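You operate a simulated robot arm through the tools that you are given. There is no shell and no other tool.

The job below is to be done with a simulated robot arm. You get a single attempt, and the scene is never put back.

JOB
Put the red tag box away and count two cartons.
Fine: it goes in the open tags drawer; shut the drawer, turn the call selector from hold to off, press the carton count button twice.
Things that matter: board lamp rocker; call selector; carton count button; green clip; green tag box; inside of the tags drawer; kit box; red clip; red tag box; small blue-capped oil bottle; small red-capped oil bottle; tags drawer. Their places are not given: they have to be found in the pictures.

Only the result counts: the job must be done as asked and must still hold three seconds after the hand-in. Knocking over, shifting, dropping, spilling or breaking anything else fails it.

ROBOT AND FRAMES
A 7-joint arm with a two-finger gripper, fixed in place. Base frame: the origin is at the foot of the arm, x ahead of it, y to its left, z up; the work surface is at about z = 0.634. Lengths are in m, angles in degrees, forces in N, time in s.
With the tool pointing down near the work surface it reaches from about 0.1 to 0.7 m from the base axis. Its first joint turns from -166.0 to 166.0 degrees. Payload 1.71 kg.
The tool frame sits at the grasp point between the pads (the TCP): z along the fingers, y along the line on which they close. The tips reach 0.02 m beyond it. Largest opening 0.096 m; the body of the gripper starts 0.113 m behind the TCP.
Orientation is that of the tool frame in the base frame, as a unit quaternion [w, x, y, z]. With the fingers straight down and closing along the base's y, the tool's x points along the base's -x, its y along +y and its z along -z.

CONTROLS
- The arm moves only by the tool send_rows. Its argument "deltas" is one flat list of numbers, 7 for each row, row after row: the shift along the tool's x, y, z in units of 20 mm (1.0 is 20 mm), then the turn, a rotation vector about the tool's x, y, z in units of 8 degrees (1.0 is 8 degrees), then the closure, from 0 (fully open) to 1 (shut). In form: [dx, dy, dz, wx, wy, wz, claw, dx, dy, dz, wx, wy, wz, claw, ...]. A call has 1 to 20 rows; each row shifts and turns the commanded pose from where the row before left it, along the tool's axes as they then stand. A call with a number of a shift or a turn outside -1 to 1 is refused whole. Each row takes 0.2 s and may step no farther than 0.05 m and 8.6 degrees from the row before; otherwise, or with a gripper value out of range, the whole call is refused. Where a pose cannot be reached the arm comes as near as it can. A force on the tool above 40 N (or 10 N above the force at the start of the call, whichever is more), or a blocked arm, ends the call early, and 0.2 s more pass. The fingers move at their own pace (about 0.153 m/s each) and stop on an object; they squeeze with about 33 N. The grip force told is the motor's: it shows also when the fingers shut on nothing. Time passes only in rows, and 0.2 s behind the last, so rows that do not move let the fingers close. It gives the time, the measured TCP pose, the force on the tool (base axes), the opening and the grip force at its end, in the units of the frame above (readings bear some noise), with the torque about the TCP (base axes, N m) and any sound that the robot's microphone picked up.
- Cameras (640 x 400 px; columns grow to the right, rows downward): "scene" is fixed at [0.2209, -0.4994, 1.5449]; the picture's right is [0.59, -0.81, 0.00], its down [-0.66, -0.48, -0.57] and it looks along [0.47, 0.34, -0.82] (base axes); focal length 293 px, centre (320, 200). "wrist" rides on the gripper at [0.066, 0.014, -0.145] in the tool frame; the picture's right is [-0.21, 0.98, 0.00], its down [-0.88, -0.18, -0.45] and it looks along [-0.44, -0.09, 0.90] (tool axes); focal length 275 px, centre (320, 200).
- grab_frame(camera): a new picture of that camera. The clock stands still meanwhile.
- move_column(by): slides the trunk up (or, below 0, down) by that many m; the arm rides with it, the base frame stays. It gives what a move gives, with no picture.
- point_at(camera, pixels): for up to 12 pixels [column, row] of the newest picture of that camera ("zoom" is the newest enlarged one), the place [x, y, z] in the base frame of the surface seen there, good to about 0.002 m. The clock stands still meanwhile.
- enlarge(camera, box): a new picture of the part [left, top, right, bottom] of that camera's present view, enlarged. The clock stands still meanwhile.
- close_job(): hands the job in; it is judged then, once.

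Leave the gripper open and the arm clear of the work at the hand-in unless told otherwise.

The tools are called as name(argument=value, ...) on one line, values as JSON. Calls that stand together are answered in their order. send_rows: Moves the arm, as the interface text tells. Its arguments: {"type":"object","properties":{"deltas":{"type":"array","items":{"type":"number"}}},"required":["deltas"]} The other tools are called the same way: move_column (by) slides the trunk up or down; grab_frame (camera) takes a picture; point_at (camera, pixels) gives the place of the surface under pixels of a picture; enlarge (camera, box) takes an enlarged picture of a part of a camera's view; close_job () hands the job in.

At the start:

```text
time: 0.0
tool_pos: [0.5142, -0.1072, 1.1677]
ee_rot: [0.0, 0.0, 1.0, 0.0]
force: [-0.5, -0.3, 0.2]
torque: [0.02, 0.01, -0.03]
opening: 0.0963
gripper_force: 0.1
trunk travel left (down, up): [-0.325, 0.061]
```

scene: 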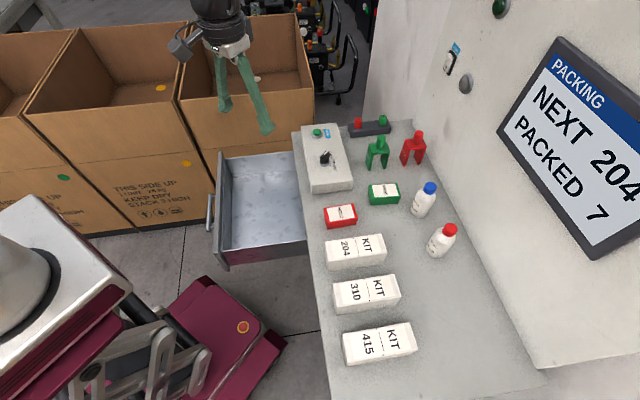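
wrist: 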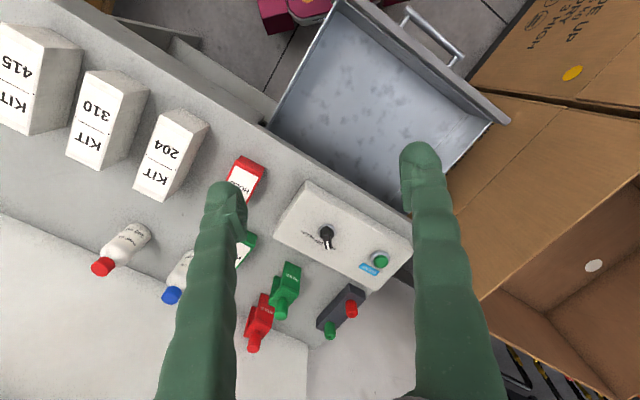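

I see the red tag box near (340,215) in the scene, the open drawer around (262,205), and a grey panel with a selector at (325,157) and a green button at (317,132). There are also switches on the wall. I'll enlarge these areas first.

enlarge(camera="scene", box=[280, 100, 440, 240])

enlarge(camera="wrist", box=[220, 150, 420, 350])

enlarge(camera="scene", box=[420, 0, 540, 110])

```text
2.86 times, centred on (360, 170) of scene
```

zoom: 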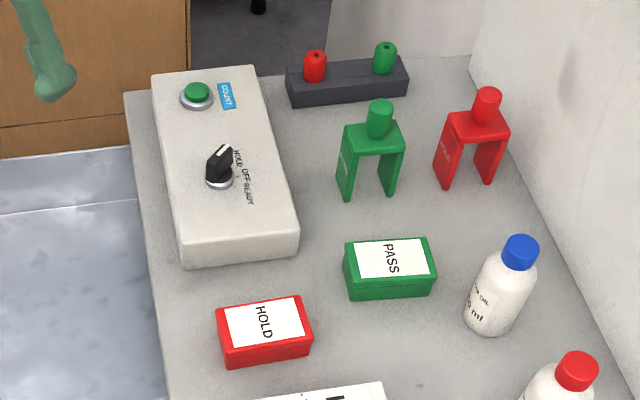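

```text
2.00 times, centred on (320, 250) of wrist
```

zoom: 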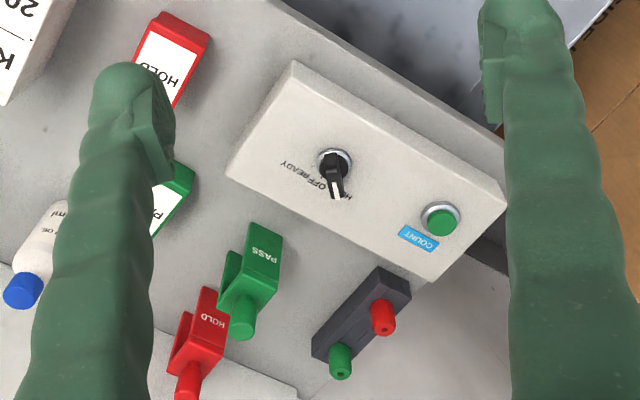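

```text
3.64 times, centred on (480, 55) of scene
```

zoom: 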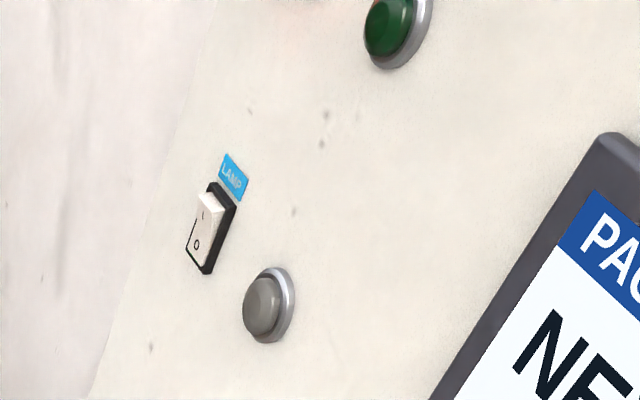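

I'll measure the key points in the scene picture: red box top corners and centre, panel corners, selector, button, and drawer edges and handle.

point_at(camera="scene", pixels=[[340, 214], [326, 210], [353, 206], [357, 222], [329, 229], [317, 132], [325, 157], [304, 127], [337, 124], [352, 184], [312, 190], [370, 244]])

point_at(camera="scene", pixels=[[210, 213], [216, 160], [223, 265], [230, 260], [305, 238], [294, 150], [262, 205], [222, 162], [208, 195], [209, 230], [240, 240], [290, 225]])

point_at(camera="wrist", pixels=[[326, 232], [380, 261], [243, 178], [330, 244], [300, 183], [411, 240], [375, 290], [275, 232], [340, 5], [508, 122], [408, 10], [460, 60]])

```text
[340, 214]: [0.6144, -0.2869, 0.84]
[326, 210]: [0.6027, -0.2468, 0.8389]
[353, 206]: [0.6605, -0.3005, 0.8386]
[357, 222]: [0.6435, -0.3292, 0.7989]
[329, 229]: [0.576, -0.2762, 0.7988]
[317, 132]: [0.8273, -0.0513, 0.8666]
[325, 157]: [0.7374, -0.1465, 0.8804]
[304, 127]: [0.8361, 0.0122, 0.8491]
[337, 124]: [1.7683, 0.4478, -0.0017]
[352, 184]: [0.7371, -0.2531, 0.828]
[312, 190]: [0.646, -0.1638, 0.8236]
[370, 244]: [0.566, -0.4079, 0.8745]
```

```text
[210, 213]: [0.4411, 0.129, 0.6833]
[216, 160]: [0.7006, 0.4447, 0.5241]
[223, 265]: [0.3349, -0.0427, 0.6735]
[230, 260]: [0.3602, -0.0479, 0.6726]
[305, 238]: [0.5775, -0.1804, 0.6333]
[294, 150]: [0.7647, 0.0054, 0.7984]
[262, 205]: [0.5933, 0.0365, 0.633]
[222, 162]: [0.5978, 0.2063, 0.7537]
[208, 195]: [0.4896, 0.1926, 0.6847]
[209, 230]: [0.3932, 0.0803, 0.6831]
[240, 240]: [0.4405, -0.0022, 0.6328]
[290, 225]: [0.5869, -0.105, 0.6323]
```

```text
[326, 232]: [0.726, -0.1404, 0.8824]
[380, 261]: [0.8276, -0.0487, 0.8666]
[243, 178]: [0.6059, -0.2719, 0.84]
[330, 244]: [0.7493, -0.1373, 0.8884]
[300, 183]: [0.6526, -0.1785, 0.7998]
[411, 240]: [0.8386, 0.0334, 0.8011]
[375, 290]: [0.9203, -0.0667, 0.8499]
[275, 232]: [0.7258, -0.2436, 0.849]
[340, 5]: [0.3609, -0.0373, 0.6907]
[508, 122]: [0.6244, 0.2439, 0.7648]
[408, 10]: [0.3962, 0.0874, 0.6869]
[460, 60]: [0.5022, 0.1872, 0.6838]
```

The bench top is at about z=0.80 and the drawer floor at about 0.633. I'll enlarge further to get accurate edges for the red box, the selector and the drawer.

enlarge(camera="scene", box=[300, 190, 380, 240])

enlarge(camera="scene", box=[295, 115, 360, 200])

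enlarge(camera="scene", box=[195, 130, 325, 280])

```text
8.00 times, centred on (340, 215) of scene
```

zoom: 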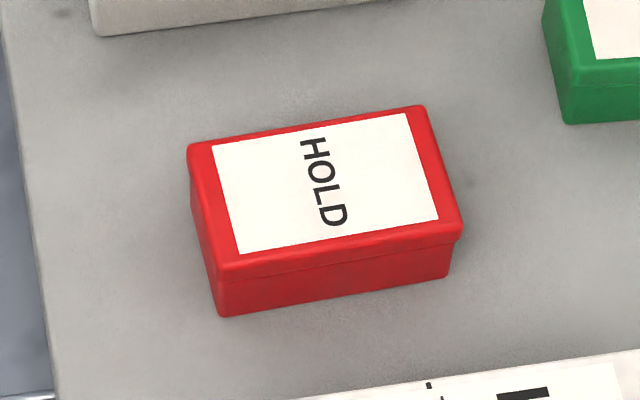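

```text
4.71 times, centred on (328, 158) of scene
```

zoom: 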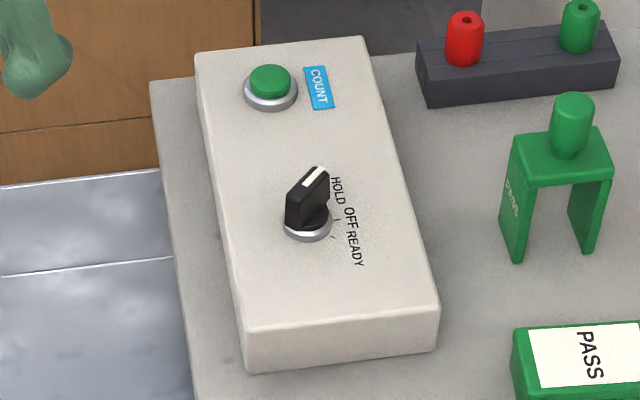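

```text
2.67 times, centred on (260, 205) of scene
```

zoom: 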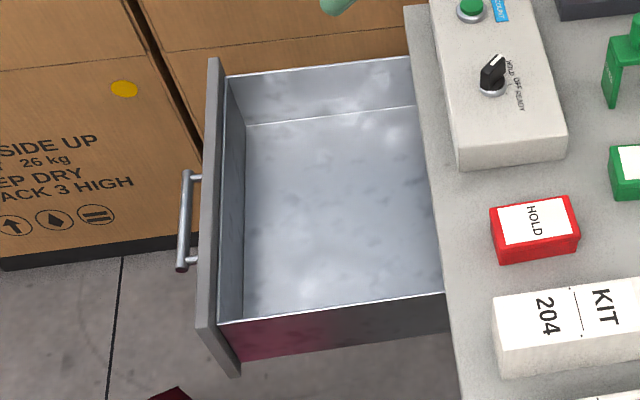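

The drawer zoom is the newest enlarged picture, so I'll measure the front panel top edge, the handle, the side rims and the bench edge on it.

point_at(camera="zoom", pixels=[[212, 62], [203, 330], [214, 200], [187, 175], [181, 266], [222, 80], [222, 318], [406, 60], [443, 294], [245, 180], [340, 200], [300, 311]])

point_at(camera="zoom", pixels=[[497, 208], [571, 198], [577, 236], [499, 250], [534, 222], [410, 20], [435, 190], [455, 340], [185, 220], [250, 120], [250, 315], [425, 200]])

```text
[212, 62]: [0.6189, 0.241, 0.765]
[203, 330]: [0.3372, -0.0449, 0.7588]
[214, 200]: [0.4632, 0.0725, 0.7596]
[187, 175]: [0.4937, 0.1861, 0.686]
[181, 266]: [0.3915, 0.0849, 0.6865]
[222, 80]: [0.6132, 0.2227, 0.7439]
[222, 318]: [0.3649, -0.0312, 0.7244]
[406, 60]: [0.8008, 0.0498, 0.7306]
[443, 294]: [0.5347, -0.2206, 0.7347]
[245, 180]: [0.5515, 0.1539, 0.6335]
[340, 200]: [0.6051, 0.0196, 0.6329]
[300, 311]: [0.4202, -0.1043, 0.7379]
```

```text
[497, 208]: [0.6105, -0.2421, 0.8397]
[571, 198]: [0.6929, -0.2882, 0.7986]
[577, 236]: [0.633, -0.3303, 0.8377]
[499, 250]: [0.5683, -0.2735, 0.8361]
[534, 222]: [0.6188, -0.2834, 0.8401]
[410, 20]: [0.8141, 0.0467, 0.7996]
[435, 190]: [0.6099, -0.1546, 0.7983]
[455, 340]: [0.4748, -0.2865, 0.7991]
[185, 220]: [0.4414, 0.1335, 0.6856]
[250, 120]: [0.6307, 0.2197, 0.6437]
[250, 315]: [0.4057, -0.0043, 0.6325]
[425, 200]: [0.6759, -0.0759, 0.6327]
```

The bench and drawer axes lie at about 45° to the base. The red box is centred near (0.620, -0.286), with its top at z=0.84. I'll turn the tool +45° about its own z so the fingers close along the bench edge, keeping it high.

send_rows(deltas=[0, 0, 0, 0, 0, 0.9375, 0, 0, 0, 0, 0, 0, 0.9375, 0, 0, 0, 0, 0, 0, 0.9375, 0, 0, 0, 0, 0, 0, 0.9375, 0, 0, 0, 0, 0, 0, 0.9375, 0, 0, 0, 0, 0, 0, 0.9375, 0])

enlarge(camera="scene", box=[310, 195, 420, 275])

```text
time: 1.4
tool_pos: [0.4964, -0.1072, 1.1753]
ee_rot: [0.006, 0.384, 0.923, 0.004]
force: [0.1, 0.1, 0.3]
torque: [0.02, 0.01, -0.03]
opening: 0.096
gripper_force: 0.0
trunk travel left (down, up): [-0.325, 0.061]
```

```text
5.00 times, centred on (365, 235) of scene
```

zoom: 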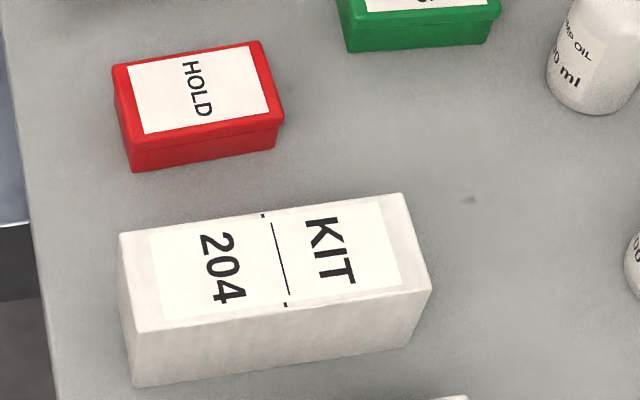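

The turn is done at 45°, with a slight position drift. I'll measure the red box corners and the kit-box gap in this zoom.

point_at(camera="zoom", pixels=[[117, 68], [256, 45], [279, 113], [133, 141], [195, 90], [125, 238], [400, 197], [200, 215], [300, 199], [430, 292], [160, 195], [50, 200]])

grab_frame(camera="wrist")

```text
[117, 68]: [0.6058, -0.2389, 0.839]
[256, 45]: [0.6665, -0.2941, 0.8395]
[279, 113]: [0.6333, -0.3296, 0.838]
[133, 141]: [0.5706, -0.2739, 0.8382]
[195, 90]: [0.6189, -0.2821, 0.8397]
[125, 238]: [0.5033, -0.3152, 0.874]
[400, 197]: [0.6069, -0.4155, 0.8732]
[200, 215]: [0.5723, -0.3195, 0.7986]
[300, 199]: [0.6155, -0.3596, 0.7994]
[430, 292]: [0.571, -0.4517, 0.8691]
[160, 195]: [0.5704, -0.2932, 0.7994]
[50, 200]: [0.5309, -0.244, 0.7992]
```

```text
taken
```

wrist: 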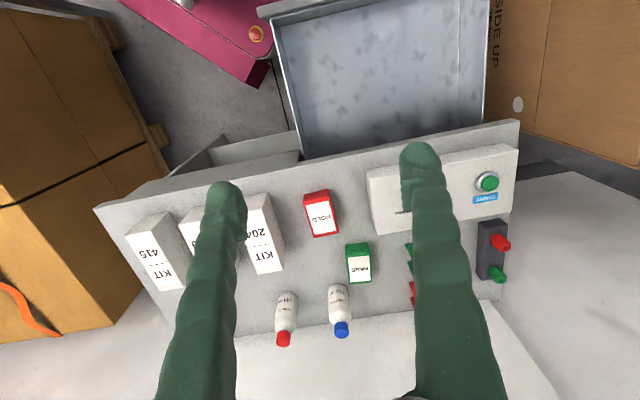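

The red box centre is (0.619, -0.284), and its short side of about 0.049 lies along the bench-edge direction. Kit 204's edge is about 0.075 away, so there is room for the fingers. Next I move above the box at z≈0.97.

send_rows(deltas=[-0.962, -0.174, 0.932, 0, 0, 0, 0, -0.962, -0.174, 0.932, 0, 0, 0, 0, -0.962, -0.174, 0.932, 0, 0, 0, 0, -0.962, -0.174, 0.932, 0, 0, 0, 0, -0.962, -0.174, 0.932, 0, 0, 0, 0, -0.962, -0.174, 0.932, 0, 0, 0, 0, -0.962, -0.174, 0.932, 0, 0, 0, 0, -0.962, -0.174, 0.932, 0, 0, 0, 0, -0.962, -0.174, 0.932, 0, 0, 0, 0, -0.962, -0.174, 0.932, 0, 0, 0, 0, -0.962, -0.174, 0.932, 0, 0, 0, 0, 0, 0, 0, 0, 0, 0, 0])

```text
time: 4.0
tool_pos: [0.6216, -0.2835, 0.9733]
ee_rot: [0.007, 0.382, 0.924, 0.002]
force: [0.0, 0.0, 0.6]
torque: [-0.04, -0.01, 0.01]
opening: 0.0959
gripper_force: 0.2
trunk travel left (down, up): [-0.325, 0.061]
```

I'm now over the box at (0.622, -0.284, 0.973). I'll take a wrist picture to check the alignment and the surroundings.

grab_frame(camera="wrist")

grab_frame(camera="scene")

```text
taken
```

wrist: 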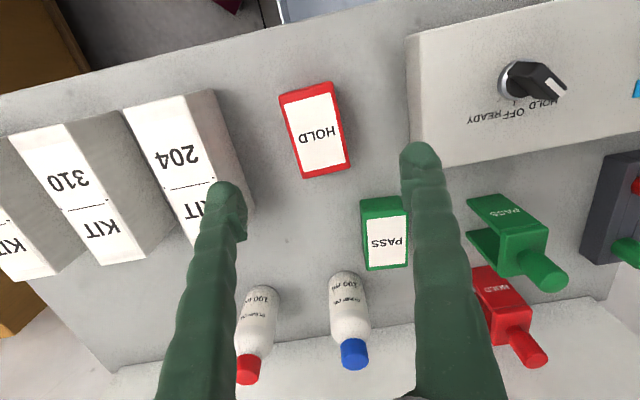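

```text
taken
```

scene: 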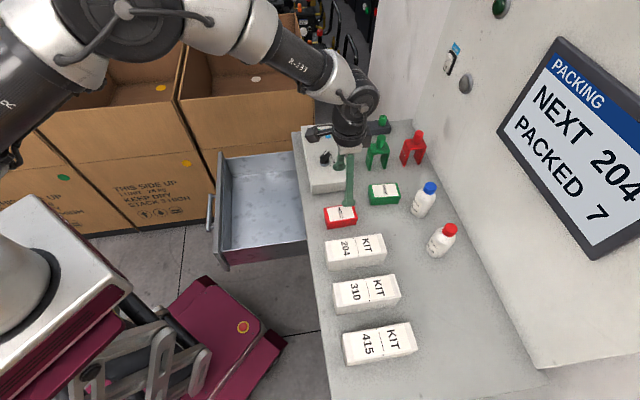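

The box is centred below the TCP and turned about 3° from the fingers. I'll apply that small turn and descend to z≈0.865, so the tips stop just above the box top, then check.

send_rows(deltas=[0.037, -0.055, 0.9, 0, 0, -0.18, 0, 0.037, -0.055, 0.9, 0, 0, -0.18, 0, 0, 0, 0.9, 0, 0, 0, 0, 0, 0, 0.9, 0, 0, 0, 0, 0, 0, 0.9, 0, 0, 0, 0, 0, 0, 0.9, 0, 0, 0, 0, 0, 0, 0, 0, 0, 0, 0])

grab_frame(camera="wrist")

```text
time: 5.6
tool_pos: [0.6206, -0.283, 0.865]
ee_rot: [0.007, 0.36, 0.933, 0.002]
force: [0.0, 0.1, -0.8]
torque: [-0.04, -0.01, 0.0]
opening: 0.0959
gripper_force: 0.2
trunk travel left (down, up): [-0.325, 0.061]
```

```text
taken
```

wrist: 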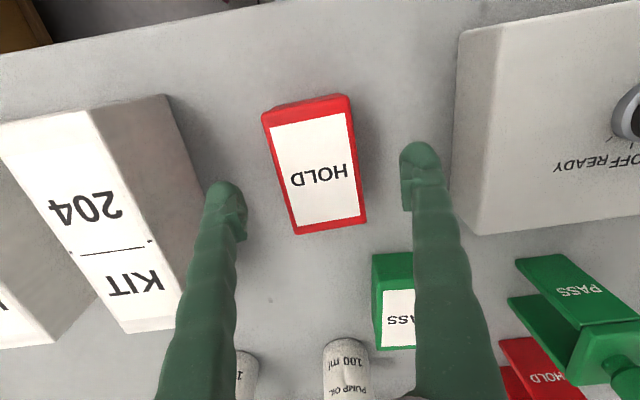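

The fingers straddle the red box evenly. Before the last descent I'll check that the right finger clears the green box and panel, and the left finger clears kit 204.

point_at(camera="wrist", pixels=[[373, 256], [412, 253], [454, 185], [385, 240], [168, 97], [200, 200], [266, 115], [348, 98], [366, 222], [296, 233], [420, 215], [375, 345]])

```text
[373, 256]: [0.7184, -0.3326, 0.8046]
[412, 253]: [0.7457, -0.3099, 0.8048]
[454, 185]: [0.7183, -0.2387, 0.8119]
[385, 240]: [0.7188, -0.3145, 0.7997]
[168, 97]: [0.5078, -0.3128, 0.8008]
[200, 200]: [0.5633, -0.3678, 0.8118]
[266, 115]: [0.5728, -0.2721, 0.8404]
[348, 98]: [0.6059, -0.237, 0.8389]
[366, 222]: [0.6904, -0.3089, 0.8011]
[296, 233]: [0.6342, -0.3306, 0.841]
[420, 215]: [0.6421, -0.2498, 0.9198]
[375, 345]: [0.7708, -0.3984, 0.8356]
```

Everything is clear. I'll descend to z≈0.826 with the tips about 6 mm above the bench, then close on the box.

send_rows(deltas=[0, 0, 0.65, 0, 0, 0, 0, 0, 0, 0.65, 0, 0, 0, 0, 0, 0, 0.65, 0, 0, 0, 0, 0, 0, 0, 0, 0, 0, 0, 0, 0, 0, 0, 0, 0, 1, 0, 0, 0, 0, 0, 0, 1, 0, 0, 0, 0, 0, 0, 1, 0, 0, 0, 0, 0, 0, 1])

```text
time: 7.4
tool_pos: [0.6203, -0.2845, 0.8265]
ee_rot: [0.007, 0.36, 0.933, 0.002]
force: [0.8, -0.5, -0.2]
torque: [-0.03, -0.04, 0.01]
opening: 0.0569
gripper_force: 33.5
trunk travel left (down, up): [-0.325, 0.061]
```

The box is gripped at an opening of 0.057 with 33 N. I'll lift straight up 0.15 m.

send_rows(deltas=[0, 0, -0.5, 0, 0, 0, 1, 0, 0, -1, 0, 0, 0, 1, 0, 0, -1, 0, 0, 0, 1, 0, 0, -1, 0, 0, 0, 1, 0, 0, -1, 0, 0, 0, 1, 0, 0, -1, 0, 0, 0, 1, 0, 0, -1, 0, 0, 0, 1, 0, 0, -1, 0, 0, 0, 1, 0, 0, 0, 0, 0, 0, 1])

grab_frame(camera="wrist")

```text
time: 9.4
tool_pos: [0.6182, -0.2834, 0.9757]
ee_rot: [0.006, 0.358, 0.934, 0.003]
force: [0.3, 0.2, -1.1]
torque: [0.02, 0.01, 0.01]
opening: 0.0567
gripper_force: 33.3
trunk travel left (down, up): [-0.325, 0.061]
```

```text
taken
```

wrist: 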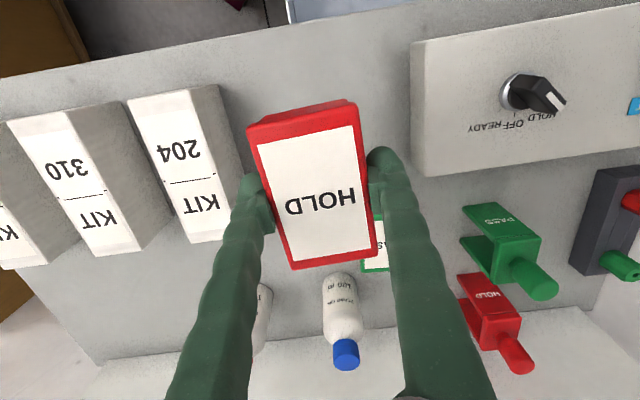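

The box is held firmly. I'll carry it at this height over to above the drawer centre (0.573, 0.007).

send_rows(deltas=[0.4, 0.33, 0, 0, 0, 0, 1, 0.879, 0.711, 0, 0, 0, 0, 1, 0.879, 0.711, 0, 0, 0, 0, 1, 0.879, 0.711, 0, 0, 0, 0, 1, 0.879, 0.711, 0, 0, 0, 0, 1, 0.879, 0.711, 0, 0, 0, 0, 1, 0.879, 0.711, 0, 0, 0, 0, 1, 0.879, 0.711, 0, 0, 0, 0, 1, 0.879, 0.711, 0, 0, 0, 0, 1, 0.879, 0.711, 0, 0, 0, 0, 1, 0.879, 0.711, 0, 0, 0, 0, 1, 0.879, 0.711, 0, 0, 0, 0, 1, 0.879, 0.711, 0, 0, 0, 0, 1, 0.479, 0.381, 0, 0, 0, 0, 1, 0, 0, 0, 0, 0, 0, 1])

grab_frame(camera="wrist")

grab_frame(camera="scene")

```text
time: 12.6
tool_pos: [0.5725, 0.0064, 0.9754]
ee_rot: [0.007, 0.36, 0.933, 0.002]
force: [-0.3, 0.7, -0.2]
torque: [-0.02, 0.02, 0.01]
opening: 0.0567
gripper_force: 32.9
trunk travel left (down, up): [-0.325, 0.061]
```

```text
taken
```

wrist: 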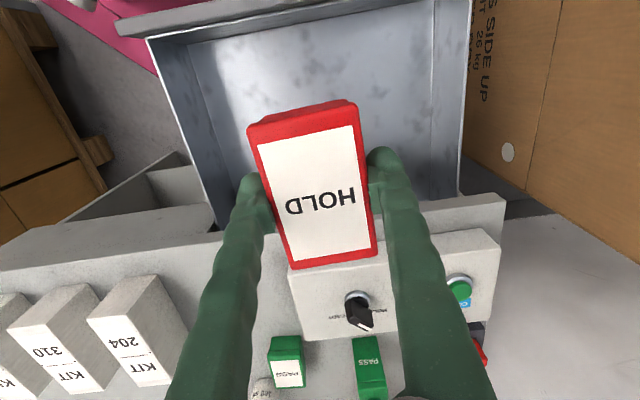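

```text
taken
```

scene: 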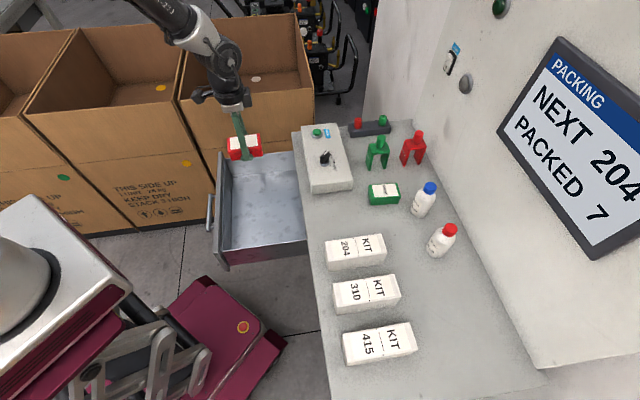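

I'm over the drawer with the box clear of the bench edge. I'll descend most of the way to z≈0.705 and check.

send_rows(deltas=[0, 0, 0.97, 0, 0, 0, 1, 0, 0, 0.97, 0, 0, 0, 1, 0, 0, 0.97, 0, 0, 0, 1, 0, 0, 0.97, 0, 0, 0, 1, 0, 0, 0.97, 0, 0, 0, 1, 0, 0, 0.97, 0, 0, 0, 1, 0, 0, 0.97, 0, 0, 0, 1, 0, 0, 0.97, 0, 0, 0, 1, 0, 0, 0.97, 0, 0, 0, 1, 0, 0, 0.97, 0, 0, 0, 1, 0, 0, 0.97, 0, 0, 0, 1, 0, 0, 0.97, 0, 0, 0, 1, 0, 0, 0.97, 0, 0, 0, 1, 0, 0, 0.97, 0, 0, 0, 1, 0, 0, 0, 0, 0, 0, 1])

grab_frame(camera="wrist")

grab_frame(camera="scene")

```text
time: 15.8
tool_pos: [0.5763, 0.0061, 0.7033]
ee_rot: [0.006, 0.359, 0.933, 0.002]
force: [0.0, -0.9, -1.0]
torque: [-0.02, -0.01, 0.01]
opening: 0.0565
gripper_force: 32.5
trunk travel left (down, up): [-0.325, 0.061]
```

```text
taken
```

wrist: 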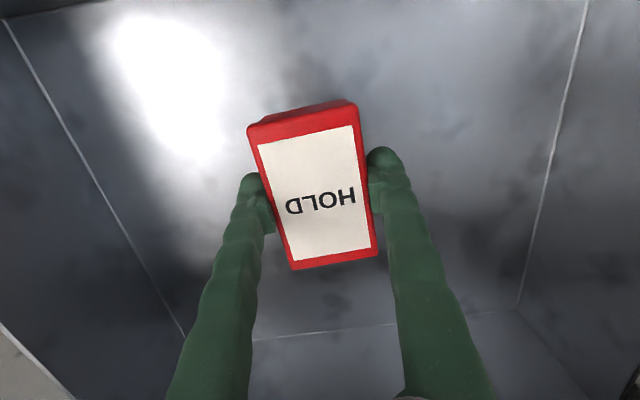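

```text
taken
```

scene: 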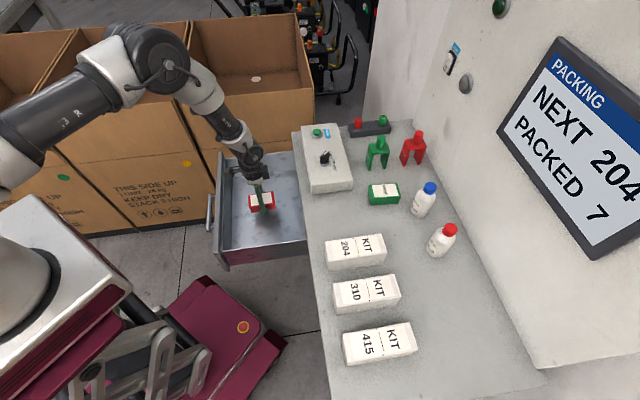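

The box is inside the drawer. I'll descend the last ~41 mm slowly until it just touches the floor.

send_rows(deltas=[0, 0, 0.5, 0, 0, 0, 1, 0, 0, 0.5, 0, 0, 0, 1, 0, 0, 0.5, 0, 0, 0, 1, 0, 0, 0.4, 0, 0, 0, 1, 0, 0, 0.15, 0, 0, 0, 1, 0, 0, 0, 0, 0, 0, 1])

```text
time: 17.2
tool_pos: [0.5769, 0.0074, 0.6634]
ee_rot: [0.006, 0.359, 0.933, 0.002]
force: [0.1, 0.6, 0.1]
torque: [-0.01, -0.02, -0.01]
opening: 0.0567
gripper_force: 33.5
trunk travel left (down, up): [-0.325, 0.061]
```

There is no contact yet and the gap is about 3 mm. I'll ease down about 2.5 mm more and then open.

send_rows(deltas=[0, 0, 0.07, 0, 0, 0, 1, 0, 0, 0.06, 0, 0, 0, 1, 0, 0, 0, 0, 0, 0, 1])

```text
time: 18.0
tool_pos: [0.5773, 0.0072, 0.6613]
ee_rot: [0.008, 0.359, 0.933, 0.002]
force: [-1.4, -0.4, 10.0]
torque: [0.24, 0.01, 0.05]
opening: 0.0563
gripper_force: 33.3
trunk travel left (down, up): [-0.325, 0.061]
```

A 10 N upward force shows the box is on the floor. I'll open the fingers and then rise straight up.

send_rows(deltas=[0, 0, 0, 0, 0, 0, 0.3, 0, 0, 0, 0, 0, 0, 0, 0, 0, 0, 0, 0, 0, 0, 0, 0, -0.5, 0, 0, 0, 0, 0, 0, -1, 0, 0, 0, 0, 0, 0, -1, 0, 0, 0, 0, 0, 0, -1, 0, 0, 0, 0, 0, 0, -1, 0, 0, 0, 0, 0, 0, -1, 0, 0, 0, 0, 0, 0, -1, 0, 0, 0, 0, 0, 0, -1, 0, 0, 0, 0, 0, 0, -1, 0, 0, 0, 0, 0, 0, -1, 0, 0, 0, 0, 0, 0, 0, 0, 0, 0, 0])

grab_frame(camera="wrist")

```text
time: 21.0
tool_pos: [0.573, 0.0067, 0.8496]
ee_rot: [0.006, 0.359, 0.933, 0.002]
force: [0.3, 0.4, -0.6]
torque: [0.01, -0.02, 0.03]
opening: 0.0962
gripper_force: 0.1
trunk travel left (down, up): [-0.325, 0.061]
```

```text
taken
```

wrist: 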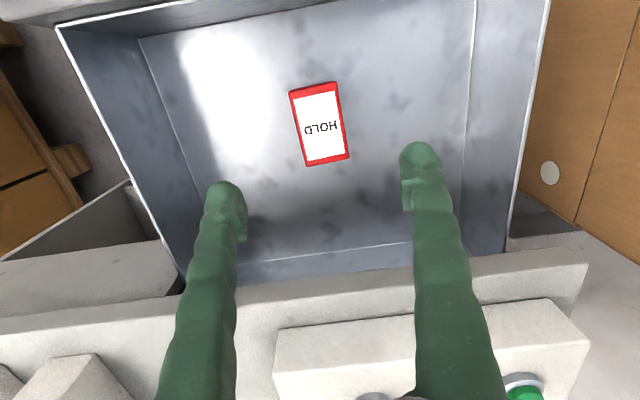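

The red box now sits flat on the drawer floor. Next is closing the drawer by pushing its outer front face above the handle with shut fingers. I'll check that the space in front of the drawer is clear of the cartons.

grab_frame(camera="scene")

point_at(camera="scene", pixels=[[190, 100], [210, 170], [150, 140], [80, 225], [120, 150], [185, 105], [30, 110], [215, 140], [200, 225], [260, 201], [180, 150], [290, 80]])

```text
taken
```

scene: 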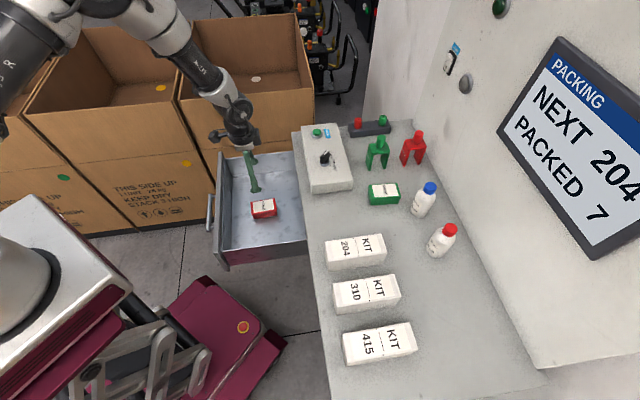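

```text
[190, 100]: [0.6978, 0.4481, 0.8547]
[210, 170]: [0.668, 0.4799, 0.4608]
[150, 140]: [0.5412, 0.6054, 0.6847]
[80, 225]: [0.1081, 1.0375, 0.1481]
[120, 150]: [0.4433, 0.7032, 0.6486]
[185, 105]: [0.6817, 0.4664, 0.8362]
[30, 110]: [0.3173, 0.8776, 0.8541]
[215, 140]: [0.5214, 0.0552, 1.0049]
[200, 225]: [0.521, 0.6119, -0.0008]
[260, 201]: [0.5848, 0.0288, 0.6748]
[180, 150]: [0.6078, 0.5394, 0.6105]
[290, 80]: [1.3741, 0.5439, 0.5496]
```

The cartons stay beyond t≈0.81 along the bench direction, well clear. I'll shut the fingers, square the yaw, and move out over the drawer front at z≈0.85, so the tips pass above its top edge at 0.765.

send_rows(deltas=[0, 0, 0, 0, 0, 0.35, 1, 0, 0, 0, 0, 0, 0, 1, 1, 0, 0, 0, 0, 0, 1, 1, 0, 0, 0, 0, 0, 1, 1, 0, 0, 0, 0, 0, 1, 1, 0, 0, 0, 0, 0, 1, 1, 0, 0, 0, 0, 0, 1, 1, 0, 0, 0, 0, 0, 1, 1, 0, 0, 0, 0, 0, 1, 1, 0, 0, 0, 0, 0, 1, 1, 0, 0, 0, 0, 0, 1, 1, 0, 0, 0, 0, 0, 1, 0.5, 0, 0, 0, 0, 0, 1, 0, 0, 0, 0, 0, 0, 1])

grab_frame(camera="scene")

```text
time: 24.0
tool_pos: [0.4249, 0.1553, 0.8472]
ee_rot: [0.006, 0.382, 0.924, 0.003]
force: [0.8, 0.2, -0.5]
torque: [0.02, -0.03, -0.04]
opening: 0.0001
gripper_force: 29.5
trunk travel left (down, up): [-0.325, 0.061]
```

```text
taken
```

scene: 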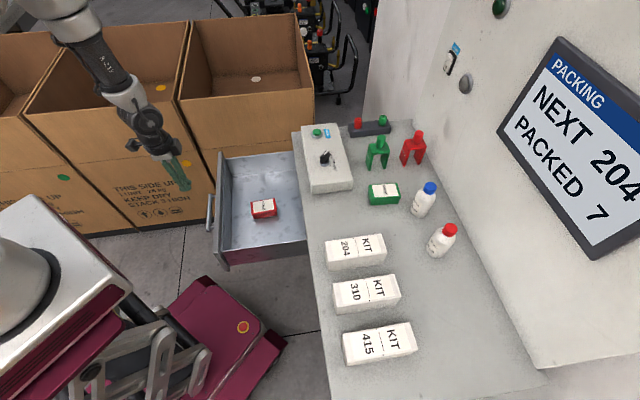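

The hand is outside the drawer front at n≈0.19. Next I tilt the fingers 30° towards the drawer by turning about the tool's -y.

send_rows(deltas=[0, 0, 0, 0, -0.9375, 0, 1, 0, 0, 0, 0, -0.9375, 0, 1, 0, 0, 0, 0, -0.9375, 0, 1, 0, 0, 0, 0, -0.9375, 0, 1, 0, 0, 0, 0, 0, 0, 1])

grab_frame(camera="scene")

grab_frame(camera="wrist")

```text
time: 25.2
tool_pos: [0.4263, 0.1544, 0.8481]
ee_rot: [0.247, 0.369, 0.891, -0.096]
force: [0.5, -0.4, -0.3]
torque: [0.02, 0.03, -0.03]
opening: 0.0
gripper_force: 29.6
trunk travel left (down, up): [-0.325, 0.061]
```

```text
taken
```

scene: 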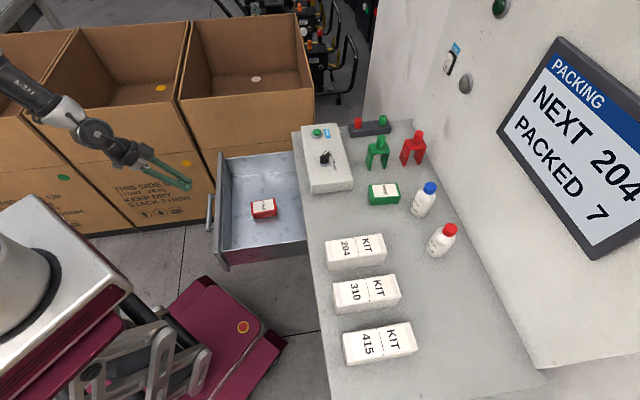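

```text
taken
```

wrist: 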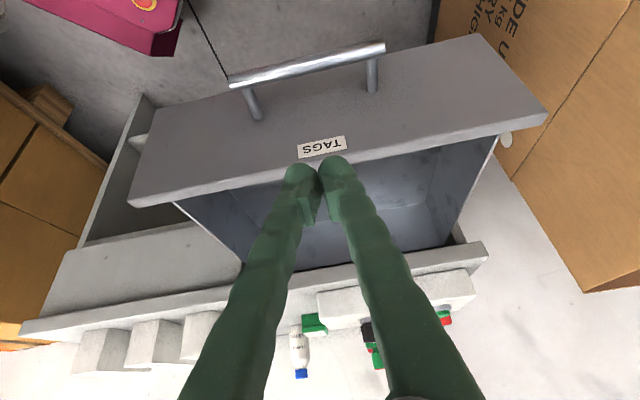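

The tilt is right, with the fingers pointing down and towards the drawer. I can see the TAGS label at (322,147) and the handle. I'll measure the front face.

point_at(camera="wrist", pixels=[[322, 147], [300, 120], [270, 160], [400, 130], [135, 200], [545, 115], [310, 65], [250, 110], [280, 178], [370, 155], [480, 40], [160, 110]])

```text
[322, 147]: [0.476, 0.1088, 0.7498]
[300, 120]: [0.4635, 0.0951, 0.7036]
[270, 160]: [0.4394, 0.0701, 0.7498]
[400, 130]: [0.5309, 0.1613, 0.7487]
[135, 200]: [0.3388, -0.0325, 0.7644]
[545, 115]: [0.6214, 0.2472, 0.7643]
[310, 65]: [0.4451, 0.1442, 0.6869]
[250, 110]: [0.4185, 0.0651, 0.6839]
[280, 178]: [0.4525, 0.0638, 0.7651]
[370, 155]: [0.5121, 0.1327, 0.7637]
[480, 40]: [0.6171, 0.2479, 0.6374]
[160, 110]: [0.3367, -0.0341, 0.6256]
```

The front face is at n≈0.260, with its top at 0.765 and the handle top at 0.687. I'll descend so the tips sit at z≈0.722, between the handle and the top edge, still outside the face.

send_rows(deltas=[0.454, 0, 0.787, 0, 0, 0, 1, 0.454, 0, 0.787, 0, 0, 0, 1, 0.454, 0, 0.787, 0, 0, 0, 1, 0.454, 0, 0.787, 0, 0, 0, 1, 0.454, 0, 0.787, 0, 0, 0, 1, 0.454, 0, 0.787, 0, 0, 0, 1, 0, 0, 0, 0, 0, 0, 1])

grab_frame(camera="wrist")

```text
time: 26.8
tool_pos: [0.4267, 0.1555, 0.7397]
ee_rot: [0.246, 0.369, 0.891, -0.096]
force: [0.2, -0.4, -0.2]
torque: [0.0, 0.02, 0.03]
opening: 0.0
gripper_force: 29.1
trunk travel left (down, up): [-0.325, 0.061]
```

```text
taken
```

wrist: 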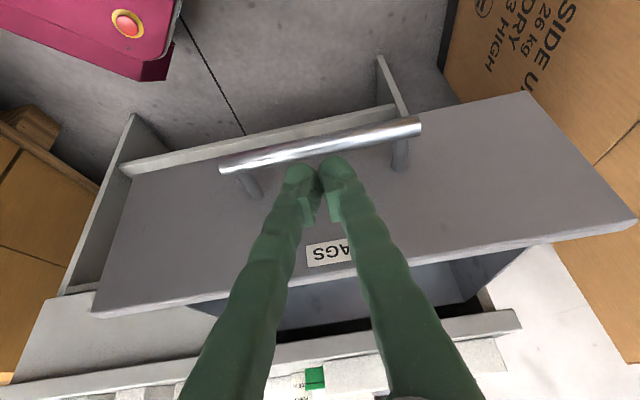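

The tips are just above the handle and in front of the face. I'll push along +n gently at 12 mm per row for 20 rows.

send_rows(deltas=[-0.52, 0, 0.3, 0, 0, 0, 1, -0.52, 0, 0.3, 0, 0, 0, 1, -0.52, 0, 0.3, 0, 0, 0, 1, -0.52, 0, 0.3, 0, 0, 0, 1, -0.43, 0, 0.25, 0, 0, 0, 1, -0.43, 0, 0.25, 0, 0, 0, 1, -0.52, 0, 0.3, 0, 0, 0, 1, -0.52, 0, 0.3, 0, 0, 0, 1, -0.52, 0, 0.3, 0, 0, 0, 1, -0.52, 0, 0.3, 0, 0, 0, 1, -0.52, 0, 0.3, 0, 0, 0, 1, -0.52, 0, 0.3, 0, 0, 0, 1, -0.52, 0, 0.3, 0, 0, 0, 1, -0.52, 0, 0.3, 0, 0, 0, 1, -0.52, 0, 0.3, 0, 0, 0, 1, -0.52, 0, 0.3, 0, 0, 0, 1, -0.52, 0, 0.3, 0, 0, 0, 1, -0.52, 0, 0.3, 0, 0, 0, 1])

grab_frame(camera="scene")

grab_frame(camera="wrist")

```text
time: 30.6
tool_pos: [0.5779, 0.0053, 0.7411]
ee_rot: [0.245, 0.37, 0.891, -0.096]
force: [0.5, 0.2, 0.0]
torque: [-0.02, 0.0, 0.01]
opening: 0.0
gripper_force: 29.6
trunk travel left (down, up): [-0.325, 0.061]
```

```text
taken
```

scene: 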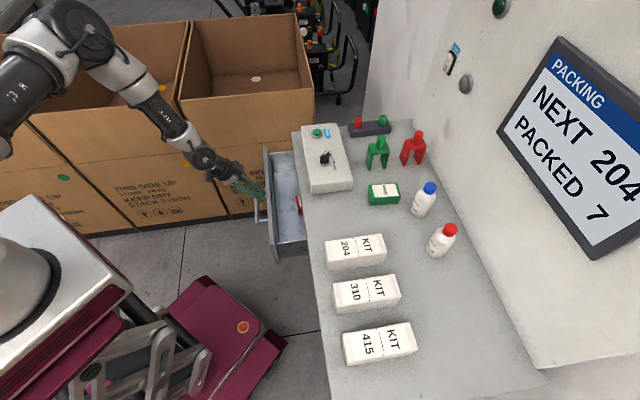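

```text
taken
```

wrist: 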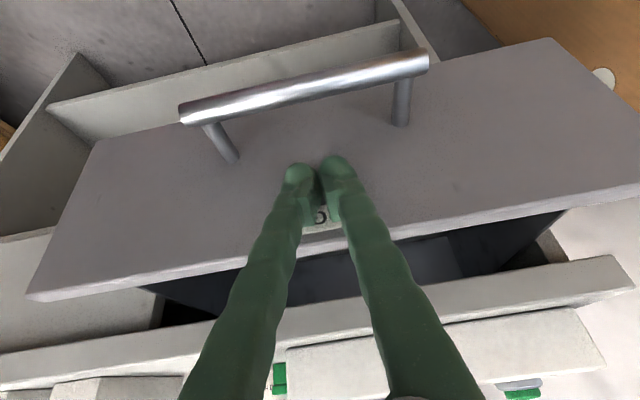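

The drawer is sliding smoothly, and the box inside moves with it. The front is at n≈0.415 and about 0.11 m remains, so I'll continue more slowly until it stops.

send_rows(deltas=[-0.39, 0, 0.225, 0, 0, 0, 1, -0.39, 0, 0.225, 0, 0, 0, 1, -0.39, 0, 0.225, 0, 0, 0, 1, -0.39, 0, 0.225, 0, 0, 0, 1, -0.39, 0, 0.225, 0, 0, 0, 1, -0.39, 0, 0.225, 0, 0, 0, 1, -0.39, 0, 0.225, 0, 0, 0, 1, -0.3, 0, 0.173, 0, 0, 0, 1, -0.3, 0, 0.173, 0, 0, 0, 1, -0.3, 0, 0.173, 0, 0, 0, 1, -0.3, 0, 0.173, 0, 0, 0, 1, -0.3, 0, 0.173, 0, 0, 0, 1, -0.3, 0, 0.173, 0, 0, 0, 1])

grab_frame(camera="scene")

grab_frame(camera="wrist")

```text
time: 33.4
tool_pos: [0.6516, -0.0666, 0.7424]
ee_rot: [0.245, 0.369, 0.891, -0.097]
force: [0.2, -0.3, -0.8]
torque: [-0.03, -0.04, 0.01]
opening: 0.0
gripper_force: 30.3
trunk travel left (down, up): [-0.325, 0.061]
```

```text
taken
```

scene: 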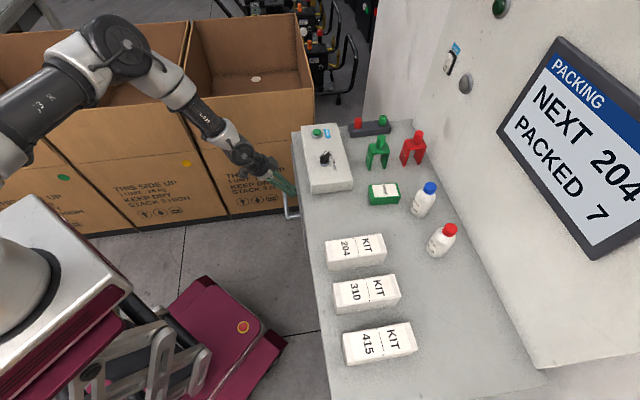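

```text
taken
```

wrist: 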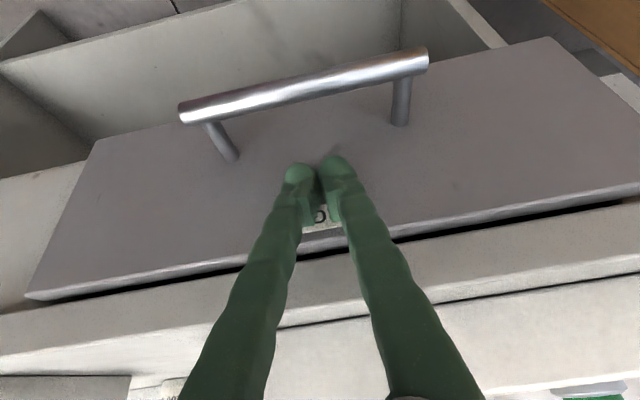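

The front is nearly at the bench edge, with a thin dark gap still visible. I'll keep pushing in 4 mm rows until I feel the stop.

send_rows(deltas=[-0.173, 0, 0.1, 0, 0, 0, 1, -0.173, 0, 0.1, 0, 0, 0, 1, -0.173, 0, 0.1, 0, 0, 0, 1, -0.173, 0, 0.1, 0, 0, 0, 1, -0.173, 0, 0.1, 0, 0, 0, 1, -0.173, 0, 0.1, 0, 0, 0, 1, -0.173, 0, 0.1, 0, 0, 0, 1, -0.173, 0, 0.1, 0, 0, 0, 1])

grab_frame(camera="wrist")

```text
time: 35.3
tool_pos: [0.6612, -0.0876, 0.7495]
ee_rot: [0.245, 0.37, 0.891, -0.093]
force: [0.0, -1.1, -0.9]
torque: [0.06, -0.01, -0.01]
opening: 0.0002
gripper_force: 29.5
trunk travel left (down, up): [-0.325, 0.061]
stopped in row 8: the force on the tool passed its limit at 45 N (the readings are from after the stop); the commanded pose is now the measured one
```

```text
taken
```

wrist: 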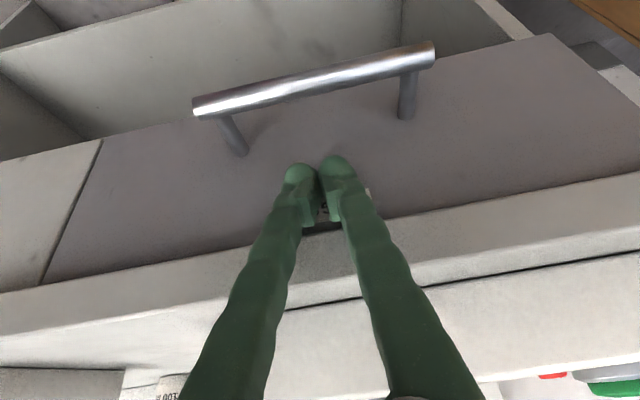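

A hard stop came at 45 N, and the drawer front looks flush with the neighbouring cabinet face. I'll measure to confirm.

point_at(camera="wrist", pixels=[[150, 200], [100, 150], [520, 100], [450, 180], [60, 200], [30, 240], [250, 200], [400, 160], [300, 260], [200, 280], [320, 75], [560, 170]])

enlarge(camera="scene", box=[260, 120, 360, 290])

```text
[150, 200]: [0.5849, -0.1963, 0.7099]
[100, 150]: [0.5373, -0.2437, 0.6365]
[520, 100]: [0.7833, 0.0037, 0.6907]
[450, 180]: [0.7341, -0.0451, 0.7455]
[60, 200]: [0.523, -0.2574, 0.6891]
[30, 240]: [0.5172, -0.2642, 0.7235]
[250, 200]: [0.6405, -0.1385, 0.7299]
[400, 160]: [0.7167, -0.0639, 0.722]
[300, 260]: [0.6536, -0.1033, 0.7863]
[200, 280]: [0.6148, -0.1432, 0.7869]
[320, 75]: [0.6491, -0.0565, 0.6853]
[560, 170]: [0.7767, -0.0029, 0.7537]
```

```text
2.35 times, centred on (310, 205) of scene
```

zoom: 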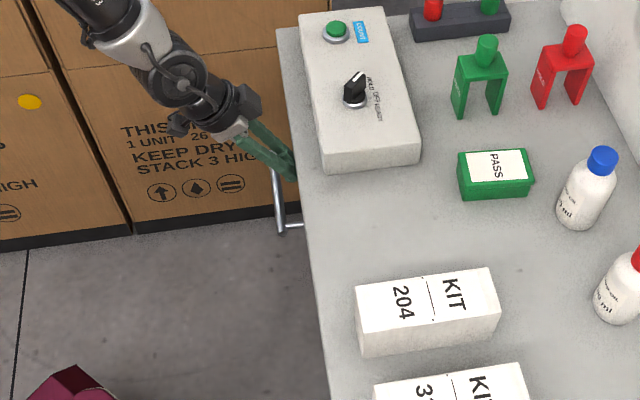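

The drawer front at n≈0.552 matches the cabinet face next to it at 0.552, so the drawer is shut. I'll back the fingers straight out along -n before rising.

send_rows(deltas=[0.4, 0, -0.23, 0, 0, 0, 1, 0.78, 0, -0.45, 0, 0, 0, 1, 0.78, 0, -0.45, 0, 0, 0, 1, 0.78, 0, -0.45, 0, 0, 0, 1, 0.78, 0, -0.45, 0, 0, 0, 1, 0.78, 0, -0.45, 0, 0, 0, 1, 0.78, 0, -0.45, 0, 0, 0, 1, 0, 0, 0, 0, 0, 0, 1])

grab_frame(camera="scene")

```text
time: 37.1
tool_pos: [0.5762, -0.0049, 0.7483]
ee_rot: [0.246, 0.37, 0.891, -0.093]
force: [0.4, 0.5, 0.6]
torque: [0.0, 0.01, 0.02]
opening: 0.0001
gripper_force: 29.4
trunk travel left (down, up): [-0.325, 0.061]
```

```text
taken
```

scene: 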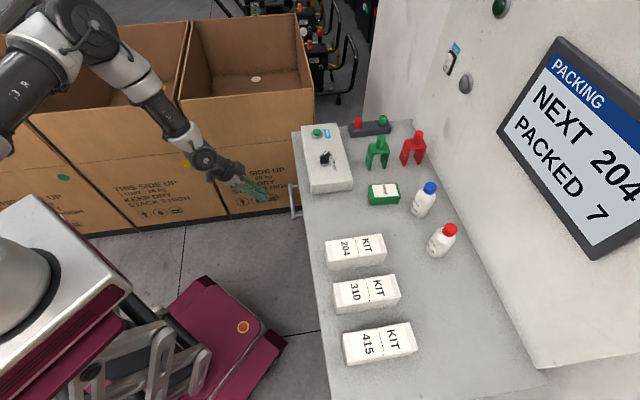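

The drawer stays shut. Now I rise to z≈1.0 and bring the tool back to pointing straight down, opening the fingers.

send_rows(deltas=[-0.5, 0, -0.866, 0, 0, 0, 1, -0.5, 0, -0.866, 0, 0, 0, 1, -0.5, 0, -0.866, 0, 0, 0, 1, -0.5, 0, -0.866, 0, 0, 0, 1, -0.5, 0, -0.866, 0, 0, 0, 1, -0.5, 0, -0.866, 0, 0, 0, 1, -0.5, 0, -0.866, 0, 0, 0, 1, -0.5, 0, -0.866, 0, 0, 0, 1, -0.5, 0, -0.866, 0, 0, 0, 1, -0.5, 0, -0.866, 0, 0, 0, 1, -0.5, 0, -0.866, 0, 0, 0, 1, -0.5, 0, -0.866, 0, 0, 0, 1, -0.5, 0, -0.866, 0, 0, 0, 1, 0, 0, 0, 0, 0.9375, 0, 0, 0, 0, 0, 0, 0.9375, 0, 0, 0, 0, 0, 0, 0.9375, 0, 0, 0, 0, 0, 0, 0.9375, 0, 0, 0, 0, 0, 0, 0, 0, 0])

grab_frame(camera="wrist")

```text
time: 40.9
tool_pos: [0.5713, -0.0053, 1.0077]
ee_rot: [0.007, 0.381, 0.925, 0.005]
force: [-0.1, 0.1, 0.1]
torque: [-0.03, -0.03, 0.07]
opening: 0.0961
gripper_force: 0.0
trunk travel left (down, up): [-0.325, 0.061]
```

```text
taken
```

wrist: 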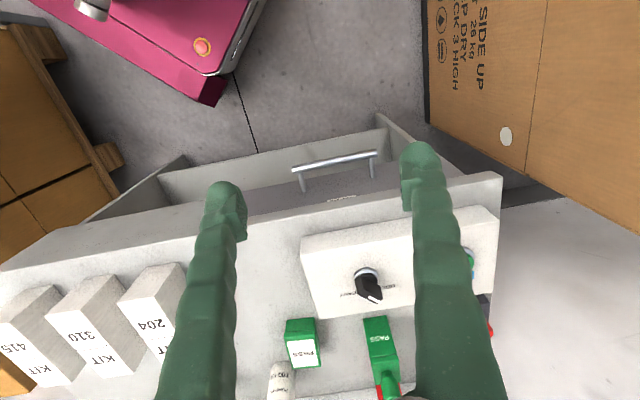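

The selector is visible at about (368,280). I'll move 0.19 m along +n at this height to get above it and look closely.

send_rows(deltas=[-0.95, 0.075, 0, 0, 0, 0, 0, -0.95, 0.075, 0, 0, 0, 0, 0, -0.95, 0.075, 0, 0, 0, 0, 0, -0.95, 0.075, 0, 0, 0, 0, 0, -0.95, 0.075, 0, 0, 0, 0, 0, -0.95, 0.075, 0, 0, 0, 0, 0, -0.95, 0.075, 0, 0, 0, 0, 0, -0.95, 0.075, 0, 0, 0, 0, 0, -0.95, 0.075, 0, 0, 0, 0, 0, -0.95, 0.075, 0, 0, 0, 0, 0, 0, 0, 0, 0, 0, 0, 0])

grab_frame(camera="wrist")

```text
time: 43.3
tool_pos: [0.7176, -0.1284, 1.0101]
ee_rot: [0.007, 0.381, 0.925, 0.006]
force: [0.0, -0.2, 0.3]
torque: [-0.01, -0.01, -0.02]
opening: 0.096
gripper_force: 0.0
trunk travel left (down, up): [-0.325, 0.061]
```

```text
taken
```

wrist: 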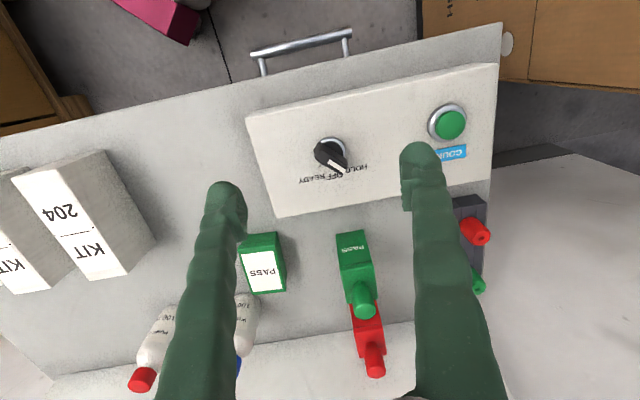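

The reach is fine here. I'll enlarge the selector at about (330,155).

enlarge(camera="wrist", box=[280, 120, 390, 200])

```text
5.00 times, centred on (335, 160) of wrist
```

zoom: 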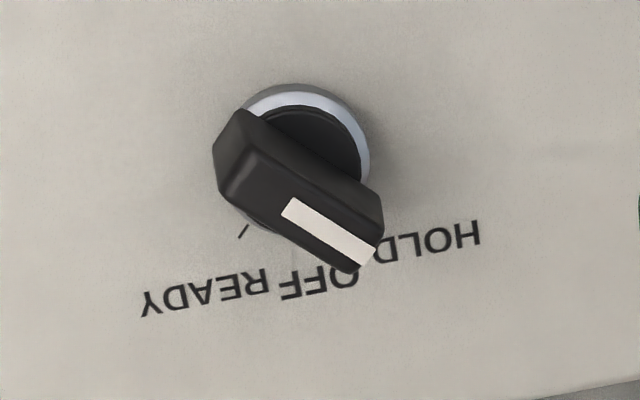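

I'll measure points on the bar's top (white-line end, tail and corners), the ring, the tick marks and the label letters.

point_at(camera="zoom", pixels=[[368, 255], [230, 150], [295, 205], [375, 200], [245, 118], [228, 193], [355, 262], [245, 229], [295, 260], [305, 88], [365, 150], [265, 110]])

point_at(camera="zoom", pixels=[[430, 240], [318, 282], [205, 292], [290, 210], [365, 250], [330, 190], [250, 170], [300, 125], [345, 120], [255, 105], [380, 225], [215, 155]])

```text
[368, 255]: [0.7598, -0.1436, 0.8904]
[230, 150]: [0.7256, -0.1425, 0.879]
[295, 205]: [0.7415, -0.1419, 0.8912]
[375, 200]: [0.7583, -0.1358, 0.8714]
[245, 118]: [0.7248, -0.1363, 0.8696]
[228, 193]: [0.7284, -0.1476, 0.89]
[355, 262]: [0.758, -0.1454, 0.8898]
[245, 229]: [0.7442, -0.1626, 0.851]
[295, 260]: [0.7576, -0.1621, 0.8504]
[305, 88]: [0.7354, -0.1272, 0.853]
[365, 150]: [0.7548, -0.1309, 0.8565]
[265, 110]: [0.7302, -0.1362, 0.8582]
```

```text
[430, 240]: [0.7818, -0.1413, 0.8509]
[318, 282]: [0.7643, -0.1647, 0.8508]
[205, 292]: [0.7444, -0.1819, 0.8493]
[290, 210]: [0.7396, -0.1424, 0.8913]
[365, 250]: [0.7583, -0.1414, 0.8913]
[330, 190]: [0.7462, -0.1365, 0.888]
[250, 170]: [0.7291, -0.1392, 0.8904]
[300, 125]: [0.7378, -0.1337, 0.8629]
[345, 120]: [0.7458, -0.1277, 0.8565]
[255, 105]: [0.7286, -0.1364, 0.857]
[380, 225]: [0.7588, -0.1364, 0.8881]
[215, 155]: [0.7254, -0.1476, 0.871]
```

The bar's top is at z≈0.891. It is centred on about (0.7425, -0.142), runs along base x, and its white end points to HOLD (0°). The OFF label lies at -45° and READY at -90°. So I grip with the fingers closing along base y, then turn -45° about vertical. First I bring the tool yaw back to 0 and go over the knob with the fingers half open.

send_rows(deltas=[0, 0, 0, 0, 0, -0.9375, 0.4, 0, 0, 0, 0, 0, -0.9375, 0.4, 0, 0, 0, 0, 0, -0.9375, 0.4, 0, 0, 0, 0, 0, -0.9375, 0.4, 0, 0, 0, 0, 0, -0.9375, 0.4, 0, 0, 0, 0, 0, -0.9375, 0.4, -0.62, -0.335, 0, 0, 0, 0, 0.4, -0.62, -0.335, 0, 0, 0, 0, 0.4, 0, 0, 0, 0, 0, 0, 0.4])

grab_frame(camera="wrist")

```text
time: 44.8
tool_pos: [0.7072, -0.1333, 1.0254]
ee_rot: [0.018, -0.001, 1.0, 0.002]
force: [-1.1, 0.9, -0.5]
torque: [-0.05, -0.15, 0.0]
opening: 0.0574
gripper_force: 0.1
trunk travel left (down, up): [-0.325, 0.061]
stopped in row 7: the arm was blocked; the commanded pose is now the measured one
```

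```text
taken
```

wrist: 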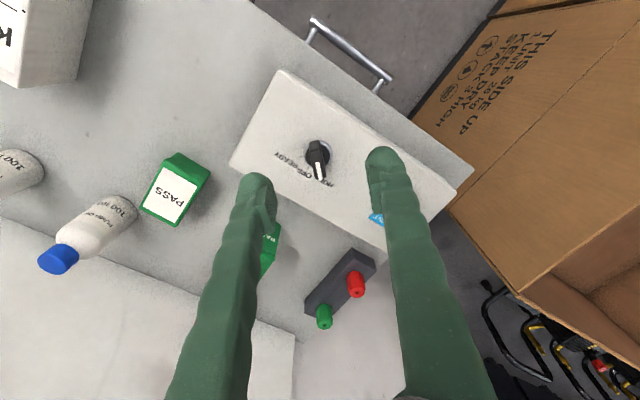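

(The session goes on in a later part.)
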